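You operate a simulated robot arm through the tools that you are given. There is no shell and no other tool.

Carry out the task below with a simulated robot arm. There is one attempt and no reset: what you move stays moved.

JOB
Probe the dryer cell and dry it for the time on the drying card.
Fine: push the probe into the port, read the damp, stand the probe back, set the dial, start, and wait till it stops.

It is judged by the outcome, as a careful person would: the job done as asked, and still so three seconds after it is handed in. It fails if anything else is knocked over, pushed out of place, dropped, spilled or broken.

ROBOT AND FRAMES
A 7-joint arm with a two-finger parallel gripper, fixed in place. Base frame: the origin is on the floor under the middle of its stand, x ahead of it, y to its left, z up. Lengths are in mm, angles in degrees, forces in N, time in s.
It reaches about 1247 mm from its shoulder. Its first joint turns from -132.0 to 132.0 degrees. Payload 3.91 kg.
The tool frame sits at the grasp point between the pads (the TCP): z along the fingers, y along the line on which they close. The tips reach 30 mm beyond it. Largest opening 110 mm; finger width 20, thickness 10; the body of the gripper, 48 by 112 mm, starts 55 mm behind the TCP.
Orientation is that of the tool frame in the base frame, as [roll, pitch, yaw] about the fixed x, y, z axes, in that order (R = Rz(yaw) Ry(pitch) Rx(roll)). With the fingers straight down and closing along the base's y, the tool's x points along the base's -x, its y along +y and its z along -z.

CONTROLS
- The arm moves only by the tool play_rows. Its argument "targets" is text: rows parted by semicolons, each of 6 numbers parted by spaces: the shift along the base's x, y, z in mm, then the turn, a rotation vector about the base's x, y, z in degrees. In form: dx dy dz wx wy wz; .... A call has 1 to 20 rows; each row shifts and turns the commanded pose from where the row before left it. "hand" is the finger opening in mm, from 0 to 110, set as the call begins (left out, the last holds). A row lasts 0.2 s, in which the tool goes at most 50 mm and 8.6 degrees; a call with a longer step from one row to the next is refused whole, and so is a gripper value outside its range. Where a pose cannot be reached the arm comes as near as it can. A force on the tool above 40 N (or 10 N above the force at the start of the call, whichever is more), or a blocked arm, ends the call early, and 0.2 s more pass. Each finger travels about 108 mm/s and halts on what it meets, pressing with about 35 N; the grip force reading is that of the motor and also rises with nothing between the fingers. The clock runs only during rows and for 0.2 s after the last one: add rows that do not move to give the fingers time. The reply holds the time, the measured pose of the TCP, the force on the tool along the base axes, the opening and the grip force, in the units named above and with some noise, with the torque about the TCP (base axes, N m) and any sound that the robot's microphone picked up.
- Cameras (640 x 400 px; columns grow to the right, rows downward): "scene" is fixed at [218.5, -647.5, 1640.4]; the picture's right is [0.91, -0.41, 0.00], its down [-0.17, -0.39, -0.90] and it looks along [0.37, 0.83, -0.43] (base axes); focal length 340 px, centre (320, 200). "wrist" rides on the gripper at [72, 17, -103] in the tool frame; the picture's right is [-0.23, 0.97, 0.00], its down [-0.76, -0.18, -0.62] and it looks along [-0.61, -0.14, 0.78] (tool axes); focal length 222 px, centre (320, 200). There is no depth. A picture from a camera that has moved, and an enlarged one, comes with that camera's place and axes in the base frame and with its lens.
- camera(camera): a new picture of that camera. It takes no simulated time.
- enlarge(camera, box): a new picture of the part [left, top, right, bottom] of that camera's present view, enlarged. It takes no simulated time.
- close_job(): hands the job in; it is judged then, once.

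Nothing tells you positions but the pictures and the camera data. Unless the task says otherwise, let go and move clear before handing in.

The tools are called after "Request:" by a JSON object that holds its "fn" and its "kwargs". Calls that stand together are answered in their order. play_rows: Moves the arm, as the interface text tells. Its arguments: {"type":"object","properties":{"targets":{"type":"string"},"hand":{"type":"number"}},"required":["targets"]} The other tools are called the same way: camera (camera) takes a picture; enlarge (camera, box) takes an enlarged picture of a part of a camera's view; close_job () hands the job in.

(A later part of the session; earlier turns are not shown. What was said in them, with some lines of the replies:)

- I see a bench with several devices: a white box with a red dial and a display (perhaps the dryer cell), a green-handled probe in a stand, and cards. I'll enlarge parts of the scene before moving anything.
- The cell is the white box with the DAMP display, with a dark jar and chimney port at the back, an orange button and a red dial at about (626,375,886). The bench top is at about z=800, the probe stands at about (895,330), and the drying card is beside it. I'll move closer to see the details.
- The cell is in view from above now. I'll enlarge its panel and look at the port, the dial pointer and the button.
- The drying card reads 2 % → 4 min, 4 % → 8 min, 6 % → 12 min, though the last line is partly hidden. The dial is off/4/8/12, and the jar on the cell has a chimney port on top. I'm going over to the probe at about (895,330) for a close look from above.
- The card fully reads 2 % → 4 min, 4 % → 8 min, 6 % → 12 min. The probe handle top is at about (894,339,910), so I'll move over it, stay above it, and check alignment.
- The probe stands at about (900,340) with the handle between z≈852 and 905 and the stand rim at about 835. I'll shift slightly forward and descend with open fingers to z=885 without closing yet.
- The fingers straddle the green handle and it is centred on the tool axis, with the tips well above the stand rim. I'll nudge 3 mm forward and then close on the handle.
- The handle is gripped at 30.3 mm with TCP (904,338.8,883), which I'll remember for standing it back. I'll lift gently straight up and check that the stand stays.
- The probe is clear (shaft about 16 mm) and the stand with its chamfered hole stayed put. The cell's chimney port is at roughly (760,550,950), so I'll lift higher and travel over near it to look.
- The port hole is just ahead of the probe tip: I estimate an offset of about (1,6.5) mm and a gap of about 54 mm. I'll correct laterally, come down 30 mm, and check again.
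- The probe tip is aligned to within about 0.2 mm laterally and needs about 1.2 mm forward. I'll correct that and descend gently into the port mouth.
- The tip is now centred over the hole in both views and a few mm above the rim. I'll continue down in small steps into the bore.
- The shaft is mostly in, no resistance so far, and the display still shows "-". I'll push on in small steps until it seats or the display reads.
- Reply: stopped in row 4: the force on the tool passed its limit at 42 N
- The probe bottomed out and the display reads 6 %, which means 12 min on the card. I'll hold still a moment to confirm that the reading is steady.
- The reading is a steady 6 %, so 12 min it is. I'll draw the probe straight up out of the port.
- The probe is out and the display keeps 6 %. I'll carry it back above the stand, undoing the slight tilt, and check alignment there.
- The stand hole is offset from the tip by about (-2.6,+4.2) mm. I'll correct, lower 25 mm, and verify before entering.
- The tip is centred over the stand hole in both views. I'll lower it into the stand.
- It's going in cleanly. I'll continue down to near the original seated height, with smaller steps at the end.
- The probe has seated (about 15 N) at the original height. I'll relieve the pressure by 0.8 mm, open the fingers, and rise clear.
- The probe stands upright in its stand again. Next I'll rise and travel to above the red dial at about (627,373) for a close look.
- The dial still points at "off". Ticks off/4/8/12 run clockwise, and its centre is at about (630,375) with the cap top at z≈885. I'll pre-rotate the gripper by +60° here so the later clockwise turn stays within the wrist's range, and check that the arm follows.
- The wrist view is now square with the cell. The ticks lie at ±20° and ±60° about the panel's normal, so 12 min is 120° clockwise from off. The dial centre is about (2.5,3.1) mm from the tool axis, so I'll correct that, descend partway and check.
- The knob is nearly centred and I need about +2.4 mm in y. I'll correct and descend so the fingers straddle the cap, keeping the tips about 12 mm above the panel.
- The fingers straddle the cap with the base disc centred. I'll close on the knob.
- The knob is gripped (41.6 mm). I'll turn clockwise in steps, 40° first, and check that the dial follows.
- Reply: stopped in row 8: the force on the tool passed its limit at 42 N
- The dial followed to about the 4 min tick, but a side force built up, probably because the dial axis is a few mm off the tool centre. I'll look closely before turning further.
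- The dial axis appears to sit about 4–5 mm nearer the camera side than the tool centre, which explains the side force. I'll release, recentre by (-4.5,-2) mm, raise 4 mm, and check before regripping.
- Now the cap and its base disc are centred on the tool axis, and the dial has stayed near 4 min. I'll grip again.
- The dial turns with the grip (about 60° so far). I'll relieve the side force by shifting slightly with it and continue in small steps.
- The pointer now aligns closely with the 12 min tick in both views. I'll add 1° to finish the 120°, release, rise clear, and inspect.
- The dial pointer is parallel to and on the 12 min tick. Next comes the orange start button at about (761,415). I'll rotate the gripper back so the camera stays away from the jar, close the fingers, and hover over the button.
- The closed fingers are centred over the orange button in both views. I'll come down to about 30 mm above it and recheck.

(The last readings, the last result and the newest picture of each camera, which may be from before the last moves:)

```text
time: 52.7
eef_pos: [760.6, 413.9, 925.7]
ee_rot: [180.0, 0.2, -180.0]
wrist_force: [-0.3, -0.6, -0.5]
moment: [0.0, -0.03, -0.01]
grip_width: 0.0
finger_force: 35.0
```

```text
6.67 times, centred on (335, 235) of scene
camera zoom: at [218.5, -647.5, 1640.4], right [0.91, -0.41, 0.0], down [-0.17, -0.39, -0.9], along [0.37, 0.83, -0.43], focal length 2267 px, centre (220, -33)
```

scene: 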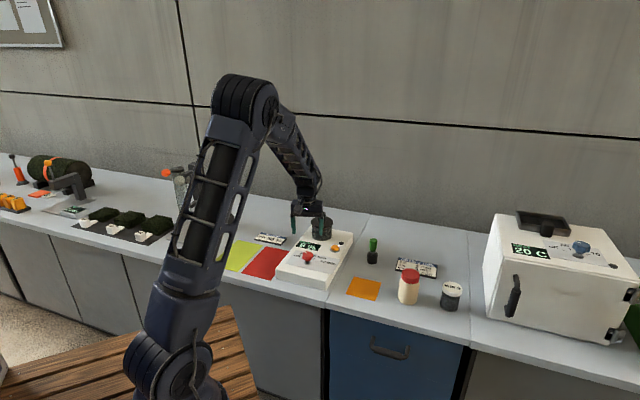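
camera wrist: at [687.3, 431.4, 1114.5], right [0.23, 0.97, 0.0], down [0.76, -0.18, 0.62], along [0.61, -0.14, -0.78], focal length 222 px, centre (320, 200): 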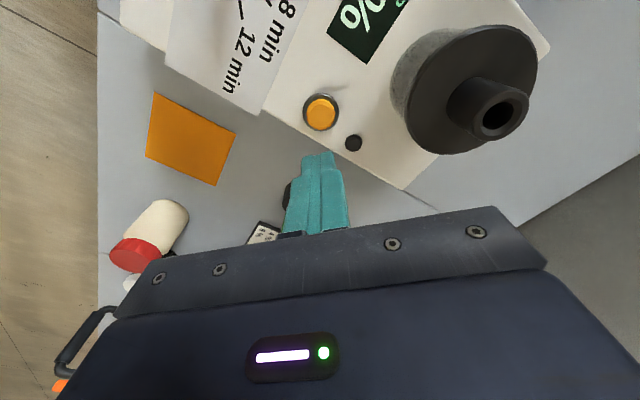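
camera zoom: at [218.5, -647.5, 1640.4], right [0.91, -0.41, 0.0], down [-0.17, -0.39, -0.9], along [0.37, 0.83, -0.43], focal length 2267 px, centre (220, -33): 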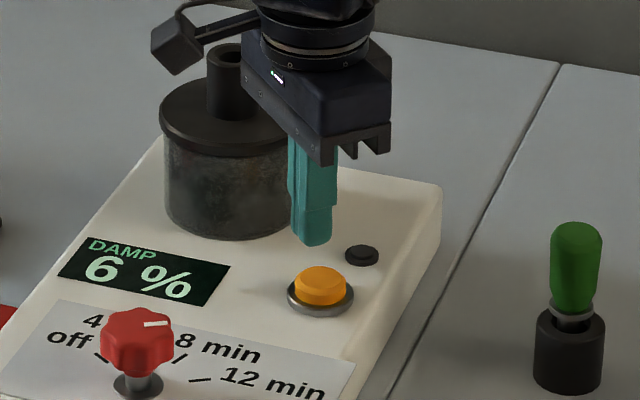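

The alignment is good with about 29 mm to go. I'll descend and press in small steps, watching force and sound.

Request:
{"fn": "play_rows", "kwargs": {"targets": "0 0 -8 0 0 0;0 0 -8 0 0 0;0 0 -6 0 0 0;0 0 -2 0 0 0;0 0 -2 0 0 0", "hand": 0}}

Request:
{"fn": "enlarge", "kwargs": {"camera": "scene", "box": [305, 205, 365, 265]}}

```text
time: 53.9
eef_pos: [761.4, 415.4, 899.6]
ee_rot: [180.0, 0.0, 180.0]
wrist_force: [-0.3, 0.1, -0.2]
moment: [0.0, 0.01, -0.01]
grip_width: 0.0
finger_force: 34.7
```

```text
6.67 times, centred on (335, 235) of scene
camera zoom: at [218.5, -647.5, 1640.4], right [0.91, -0.41, 0.0], down [-0.17, -0.39, -0.9], along [0.37, 0.83, -0.43], focal length 2267 px, centre (220, -33)
```

zoom: 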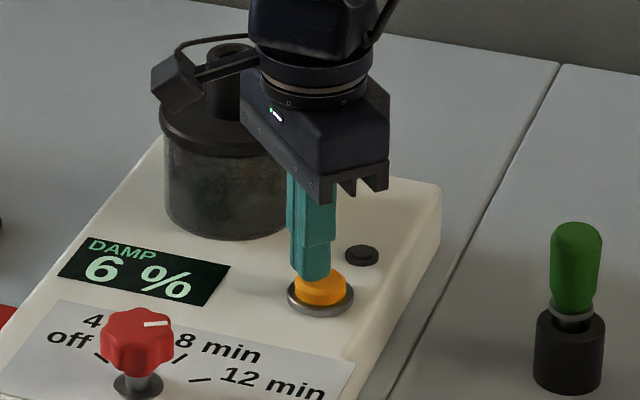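

Request:
{"fn": "play_rows", "kwargs": {"targets": "2.5 -0.7 0 0 0 0;0 0 -2 0 0 0;0 0 -2 0 0 0;0 0 -2 0 0 0;0 0 -2 0 0 0", "hand": 0}}

Request:
{"fn": "enlarge", "kwargs": {"camera": "scene", "box": [305, 205, 365, 265]}}

```text
time: 55.1
eef_pos: [763.3, 413.2, 892.0]
ee_rot: [180.0, 0.1, 180.0]
wrist_force: [-0.3, 0.2, 1.6]
moment: [0.05, 0.01, -0.03]
grip_width: 0.2
finger_force: 35.0
heard: click
```

```text
6.67 times, centred on (335, 235) of scene
camera zoom: at [218.5, -647.5, 1640.4], right [0.91, -0.41, 0.0], down [-0.17, -0.39, -0.9], along [0.37, 0.83, -0.43], focal length 2267 px, centre (220, -33)
```

zoom: 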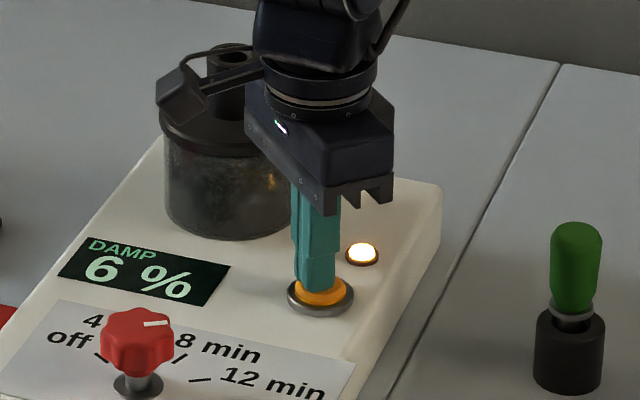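

There was a click, and the lamp beside the button lit, so drying has started. I'll lift straight off the button, back away a little, and wait for it to stop.

Request:
{"fn": "play_rows", "kwargs": {"targets": "0 0 8 0 0 0;0 0 20 0 0 0;0 0 30 0 0 0;0 0 40 0 0 0;0 0 40 0 0 0;-45 -10 20 0 0 0;-45 -10 20 0 0 0;-45 -10 20 0 0 0;0 0 0 0 0 0", "hand": 0}}

Request:
{"fn": "enlarge", "kwargs": {"camera": "scene", "box": [275, 195, 395, 285]}}

```text
refused: row 6 steps farther than a row can; nothing moved
```

```text
4.44 times, centred on (335, 240) of scene
camera zoom: at [218.5, -647.5, 1640.4], right [0.91, -0.41, 0.0], down [-0.17, -0.39, -0.9], along [0.37, 0.83, -0.43], focal length 1511 px, centre (253, 22)
```

zoom: 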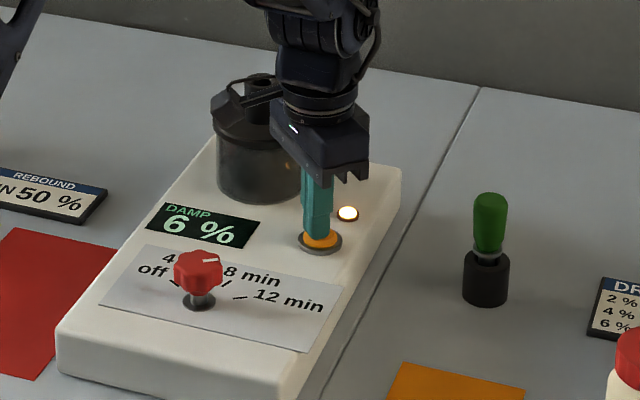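

That call was refused for its step size and nothing moved, while the lamp is lit. I'll lift off with smaller steps.

Request:
{"fn": "play_rows", "kwargs": {"targets": "0 0 8 0 0 0;0 0 20 0 0 0;0 0 30 0 0 0;0 0 40 0 0 0;0 0 40 0 0 0;-40 -10 15 0 0 0;-40 -10 15 0 0 0;-40 -10 15 0 0 0;0 0 0 0 0 0", "hand": 0}}

Request:
{"fn": "enlarge", "kwargs": {"camera": "scene", "box": [275, 195, 395, 285]}}

Request:
{"fn": "camera", "kwargs": {"camera": "scene"}}

```text
time: 57.1
eef_pos: [643.7, 383.5, 1074.9]
ee_rot: [-179.9, 0.1, -180.0]
wrist_force: [0.0, 0.4, 0.1]
moment: [0.0, 0.04, 0.02]
grip_width: 0.1
finger_force: 34.7
```

```text
4.44 times, centred on (335, 240) of scene
camera zoom: at [218.5, -647.5, 1640.4], right [0.91, -0.41, 0.0], down [-0.17, -0.39, -0.9], along [0.37, 0.83, -0.43], focal length 1511 px, centre (253, 22)
```

zoom: 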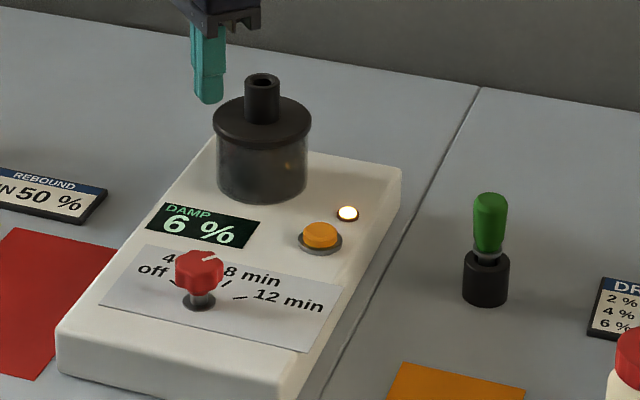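

```text
taken
```

scene: 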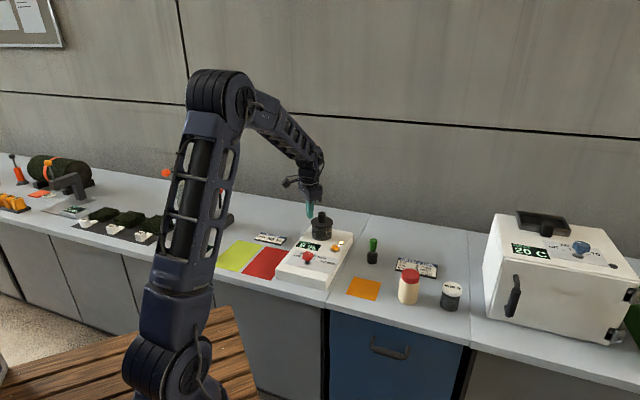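

The lamp is on. The dial pointer may be winding back like a timer, so I'll wait and watch.

Request:
{"fn": "enlarge", "kwargs": {"camera": "scene", "box": [285, 230, 335, 280]}}

Request:
{"fn": "play_rows", "kwargs": {"targets": "0 0 0 0 0 0;0 0 0 0 0 0;0 0 0 0 0 0;0 0 0 0 0 0;0 0 0 0 0 0;0 0 0 0 0 0;0 0 0 0 0 0;0 0 0 0 0 0;0 0 0 0 0 0;0 0 0 0 0 0"}}

Request:
{"fn": "enlarge", "kwargs": {"camera": "scene", "box": [285, 230, 335, 280]}}

Request:
{"fn": "enlarge", "kwargs": {"camera": "scene", "box": [275, 195, 395, 285]}}

```text
8.00 times, centred on (310, 255) of scene
camera zoom: at [218.5, -647.5, 1640.4], right [0.91, -0.41, 0.0], down [-0.17, -0.39, -0.9], along [0.37, 0.83, -0.43], focal length 2720 px, centre (400, -240)
```

zoom: 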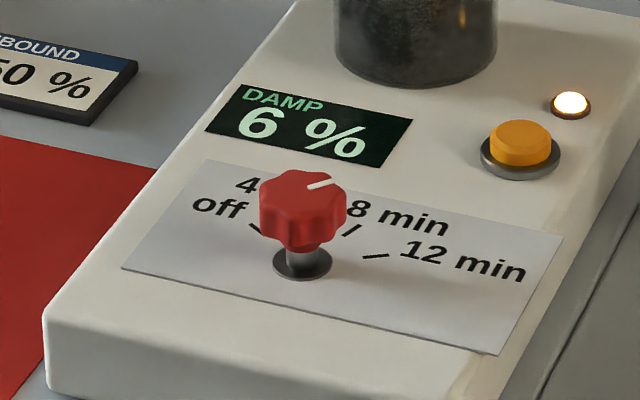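

```text
time: 59.3
eef_pos: [645.0, 383.3, 1073.5]
ee_rot: [-179.9, 0.1, -179.9]
wrist_force: [-0.2, 0.0, -0.1]
moment: [-0.01, -0.02, 0.0]
grip_width: 0.0
finger_force: 34.8
```

```text
8.00 times, centred on (310, 255) of scene
camera zoom: at [218.5, -647.5, 1640.4], right [0.91, -0.41, 0.0], down [-0.17, -0.39, -0.9], along [0.37, 0.83, -0.43], focal length 2720 px, centre (400, -240)
```

zoom: 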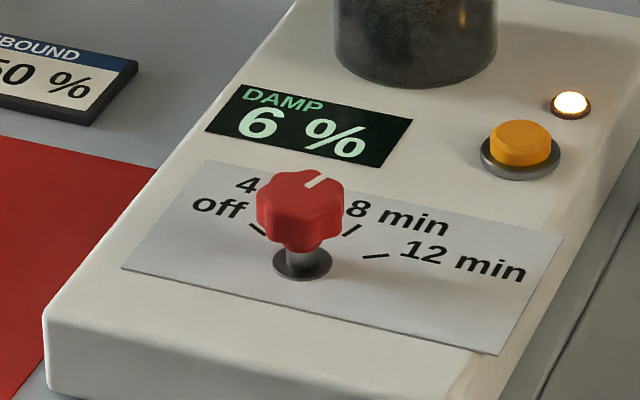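

```text
4.44 times, centred on (335, 240) of scene
camera zoom: at [218.5, -647.5, 1640.4], right [0.91, -0.41, 0.0], down [-0.17, -0.39, -0.9], along [0.37, 0.83, -0.43], focal length 1511 px, centre (253, 22)
```

zoom: 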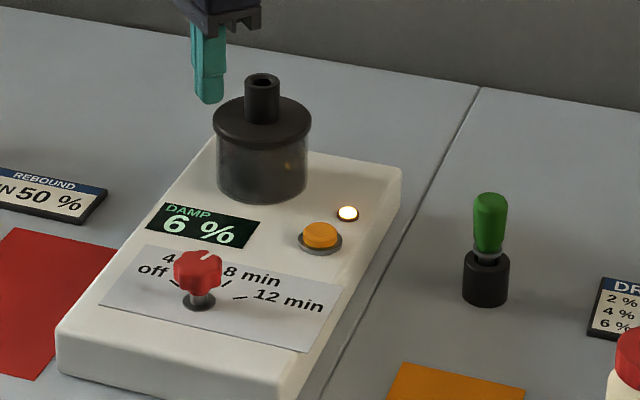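

The dial is counting down as a timer toward off, with the lamp lit. I'll keep waiting, hands off.

Request:
{"fn": "play_rows", "kwargs": {"targets": "0 0 0 0 0 0;0 0 0 0 0 0;0 0 0 0 0 0;0 0 0 0 0 0;0 0 0 0 0 0;0 0 0 0 0 0;0 0 0 0 0 0;0 0 0 0 0 0;0 0 0 0 0 0;0 0 0 0 0 0;0 0 0 0 0 0;0 0 0 0 0 0;0 0 0 0 0 0;0 0 0 0 0 0;0 0 0 0 0 0;0 0 0 0 0 0;0 0 0 0 0 0;0 0 0 0 0 0;0 0 0 0 0 0;0 0 0 0 0 0"}}

Request:
{"fn": "enlarge", "kwargs": {"camera": "scene", "box": [285, 230, 335, 280]}}

Request:
{"fn": "play_rows", "kwargs": {"targets": "0 0 0 0 0 0;0 0 0 0 0 0;0 0 0 0 0 0;0 0 0 0 0 0;0 0 0 0 0 0;0 0 0 0 0 0;0 0 0 0 0 0;0 0 0 0 0 0;0 0 0 0 0 0;0 0 0 0 0 0;0 0 0 0 0 0;0 0 0 0 0 0;0 0 0 0 0 0;0 0 0 0 0 0;0 0 0 0 0 0;0 0 0 0 0 0;0 0 0 0 0 0;0 0 0 0 0 0;0 0 0 0 0 0;0 0 0 0 0 0"}}

Request:
{"fn": "enlarge", "kwargs": {"camera": "scene", "box": [285, 230, 335, 280]}}

```text
time: 63.5
eef_pos: [644.5, 384.1, 1074.3]
ee_rot: [-180.0, 0.1, -180.0]
wrist_force: [0.4, -0.9, -0.1]
moment: [0.01, 0.0, 0.01]
grip_width: 0.1
finger_force: 34.6
```

```text
8.00 times, centred on (310, 255) of scene
camera zoom: at [218.5, -647.5, 1640.4], right [0.91, -0.41, 0.0], down [-0.17, -0.39, -0.9], along [0.37, 0.83, -0.43], focal length 2720 px, centre (400, -240)
```

zoom: 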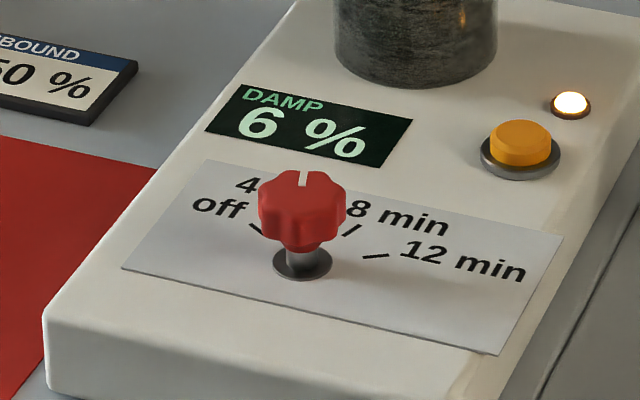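

```text
time: 67.7
eef_pos: [644.2, 383.5, 1074.8]
ee_rot: [-180.0, 0.1, 180.0]
wrist_force: [0.5, -1.0, 0.3]
moment: [0.01, 0.01, 0.01]
grip_width: 0.0
finger_force: 35.2
```

```text
8.00 times, centred on (310, 255) of scene
camera zoom: at [218.5, -647.5, 1640.4], right [0.91, -0.41, 0.0], down [-0.17, -0.39, -0.9], along [0.37, 0.83, -0.43], focal length 2720 px, centre (400, -240)
```

zoom: 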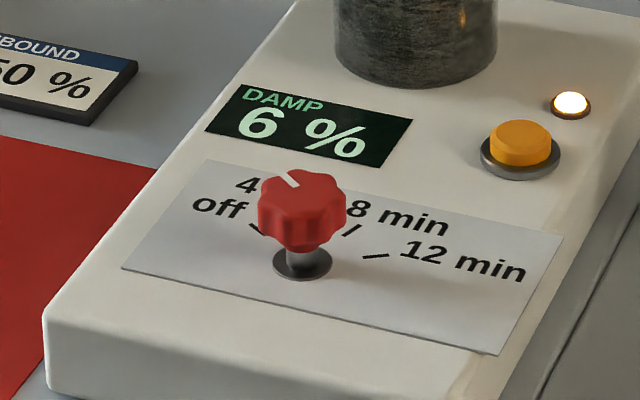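

The jar contents are lightening and the pointer is nearly back at off. I'll wait a bit more.

Request:
{"fn": "play_rows", "kwargs": {"targets": "0 0 0 0 0 0;0 0 0 0 0 0;0 0 0 0 0 0;0 0 0 0 0 0;0 0 0 0 0 0;0 0 0 0 0 0;0 0 0 0 0 0;0 0 0 0 0 0;0 0 0 0 0 0;0 0 0 0 0 0"}}

Request:
{"fn": "enlarge", "kwargs": {"camera": "scene", "box": [285, 230, 335, 280]}}

Request:
{"fn": "play_rows", "kwargs": {"targets": "0 0 0 0 0 0;0 0 0 0 0 0;0 0 0 0 0 0;0 0 0 0 0 0;0 0 0 0 0 0;0 0 0 0 0 0;0 0 0 0 0 0;0 0 0 0 0 0;0 0 0 0 0 0;0 0 0 0 0 0"}}

Request:
{"fn": "enlarge", "kwargs": {"camera": "scene", "box": [285, 230, 335, 280]}}

```text
time: 69.9
eef_pos: [644.1, 382.9, 1074.2]
ee_rot: [-179.9, 0.1, -180.0]
wrist_force: [0.5, 0.8, 0.4]
moment: [0.01, -0.01, -0.03]
grip_width: 0.1
finger_force: 34.8
```

```text
8.00 times, centred on (310, 255) of scene
camera zoom: at [218.5, -647.5, 1640.4], right [0.91, -0.41, 0.0], down [-0.17, -0.39, -0.9], along [0.37, 0.83, -0.43], focal length 2720 px, centre (400, -240)
```

zoom: 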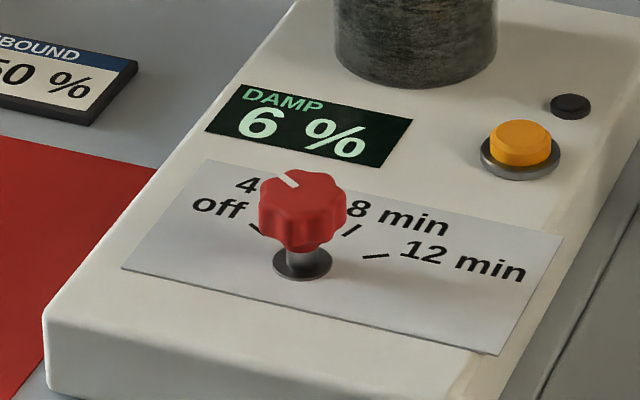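

```text
time: 72.1
eef_pos: [644.6, 384.5, 1075.7]
ee_rot: [180.0, 0.2, 180.0]
wrist_force: [-0.7, -0.4, 0.6]
moment: [0.01, 0.03, -0.02]
grip_width: 0.0
finger_force: 34.7
```

```text
8.00 times, centred on (310, 255) of scene
camera zoom: at [218.5, -647.5, 1640.4], right [0.91, -0.41, 0.0], down [-0.17, -0.39, -0.9], along [0.37, 0.83, -0.43], focal length 2720 px, centre (400, -240)
```

zoom: 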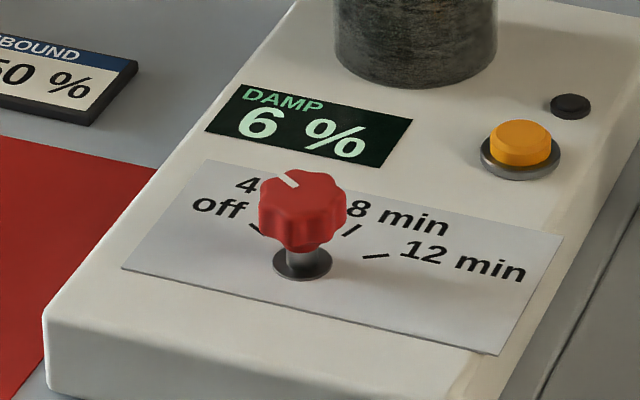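

The lamp is out, the dial is back at off and the contents look lighter, so the cycle has stopped. I'll back the arm further away and do a last check of the scene.

Request:
{"fn": "play_rows", "kwargs": {"targets": "-40 -10 20 0 0 0;-40 -10 20 0 0 0;-40 -10 20 0 0 0;-40 -10 20 0 0 0;0 0 0 0 0 0", "hand": 40}}

Request:
{"fn": "camera", "kwargs": {"camera": "scene"}}

Request:
{"fn": "enlarge", "kwargs": {"camera": "scene", "box": [265, 195, 425, 295]}}

```text
time: 73.3
eef_pos: [483.2, 342.4, 1154.0]
ee_rot: [180.0, -0.1, -180.0]
wrist_force: [0.3, -0.3, -0.1]
moment: [-0.03, -0.01, 0.0]
grip_width: 40.0
finger_force: 0.1
```

```text
taken
```

scene: 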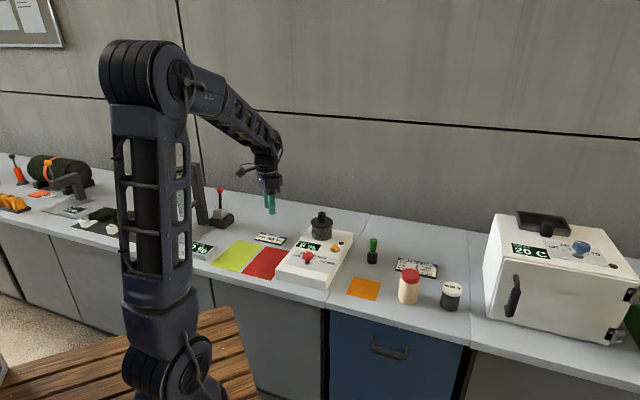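

```text
4.00 times, centred on (345, 245) of scene
camera zoom: at [218.5, -647.5, 1640.4], right [0.91, -0.41, 0.0], down [-0.17, -0.39, -0.9], along [0.37, 0.83, -0.43], focal length 1360 px, centre (220, 20)
```

zoom: 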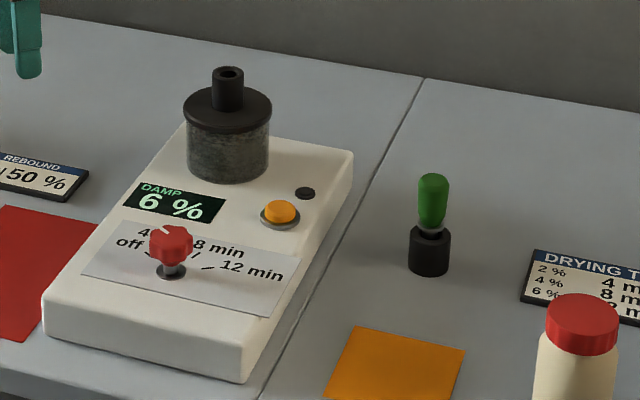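

The probe is upright in its stand and the cell has finished its 12 min cycle, with the lamp out and the dial at off. Everything else is in place and the arm is clear, so I'm handing the job in.

Request:
{"fn": "close_job", "kwargs": {}}

```text
The job is handed in.
```

The dryer cell was probed and read 6 % damp. I dried it for 12 minutes, the time the drying card gives for 6 %.

- **Probe:** I pushed it into the port until it bottomed out, and the display held steady at 6 %. The probe is back upright in its stand.
- **Drying:** I set the dial to 12 min and pressed the orange button. It clicked and the lamp came on.
- **Finish:** The dial wound back to off and the lamp went out. The display still shows 6 %, because I did not probe again after drying.

While I was turning the dial, the side force tripped the 40 N limit once. I let go, recentred the gripper and finished the turn. In the last pictures nothing on the bench looked knocked over or out of place, and the arm was clear when I handed in.
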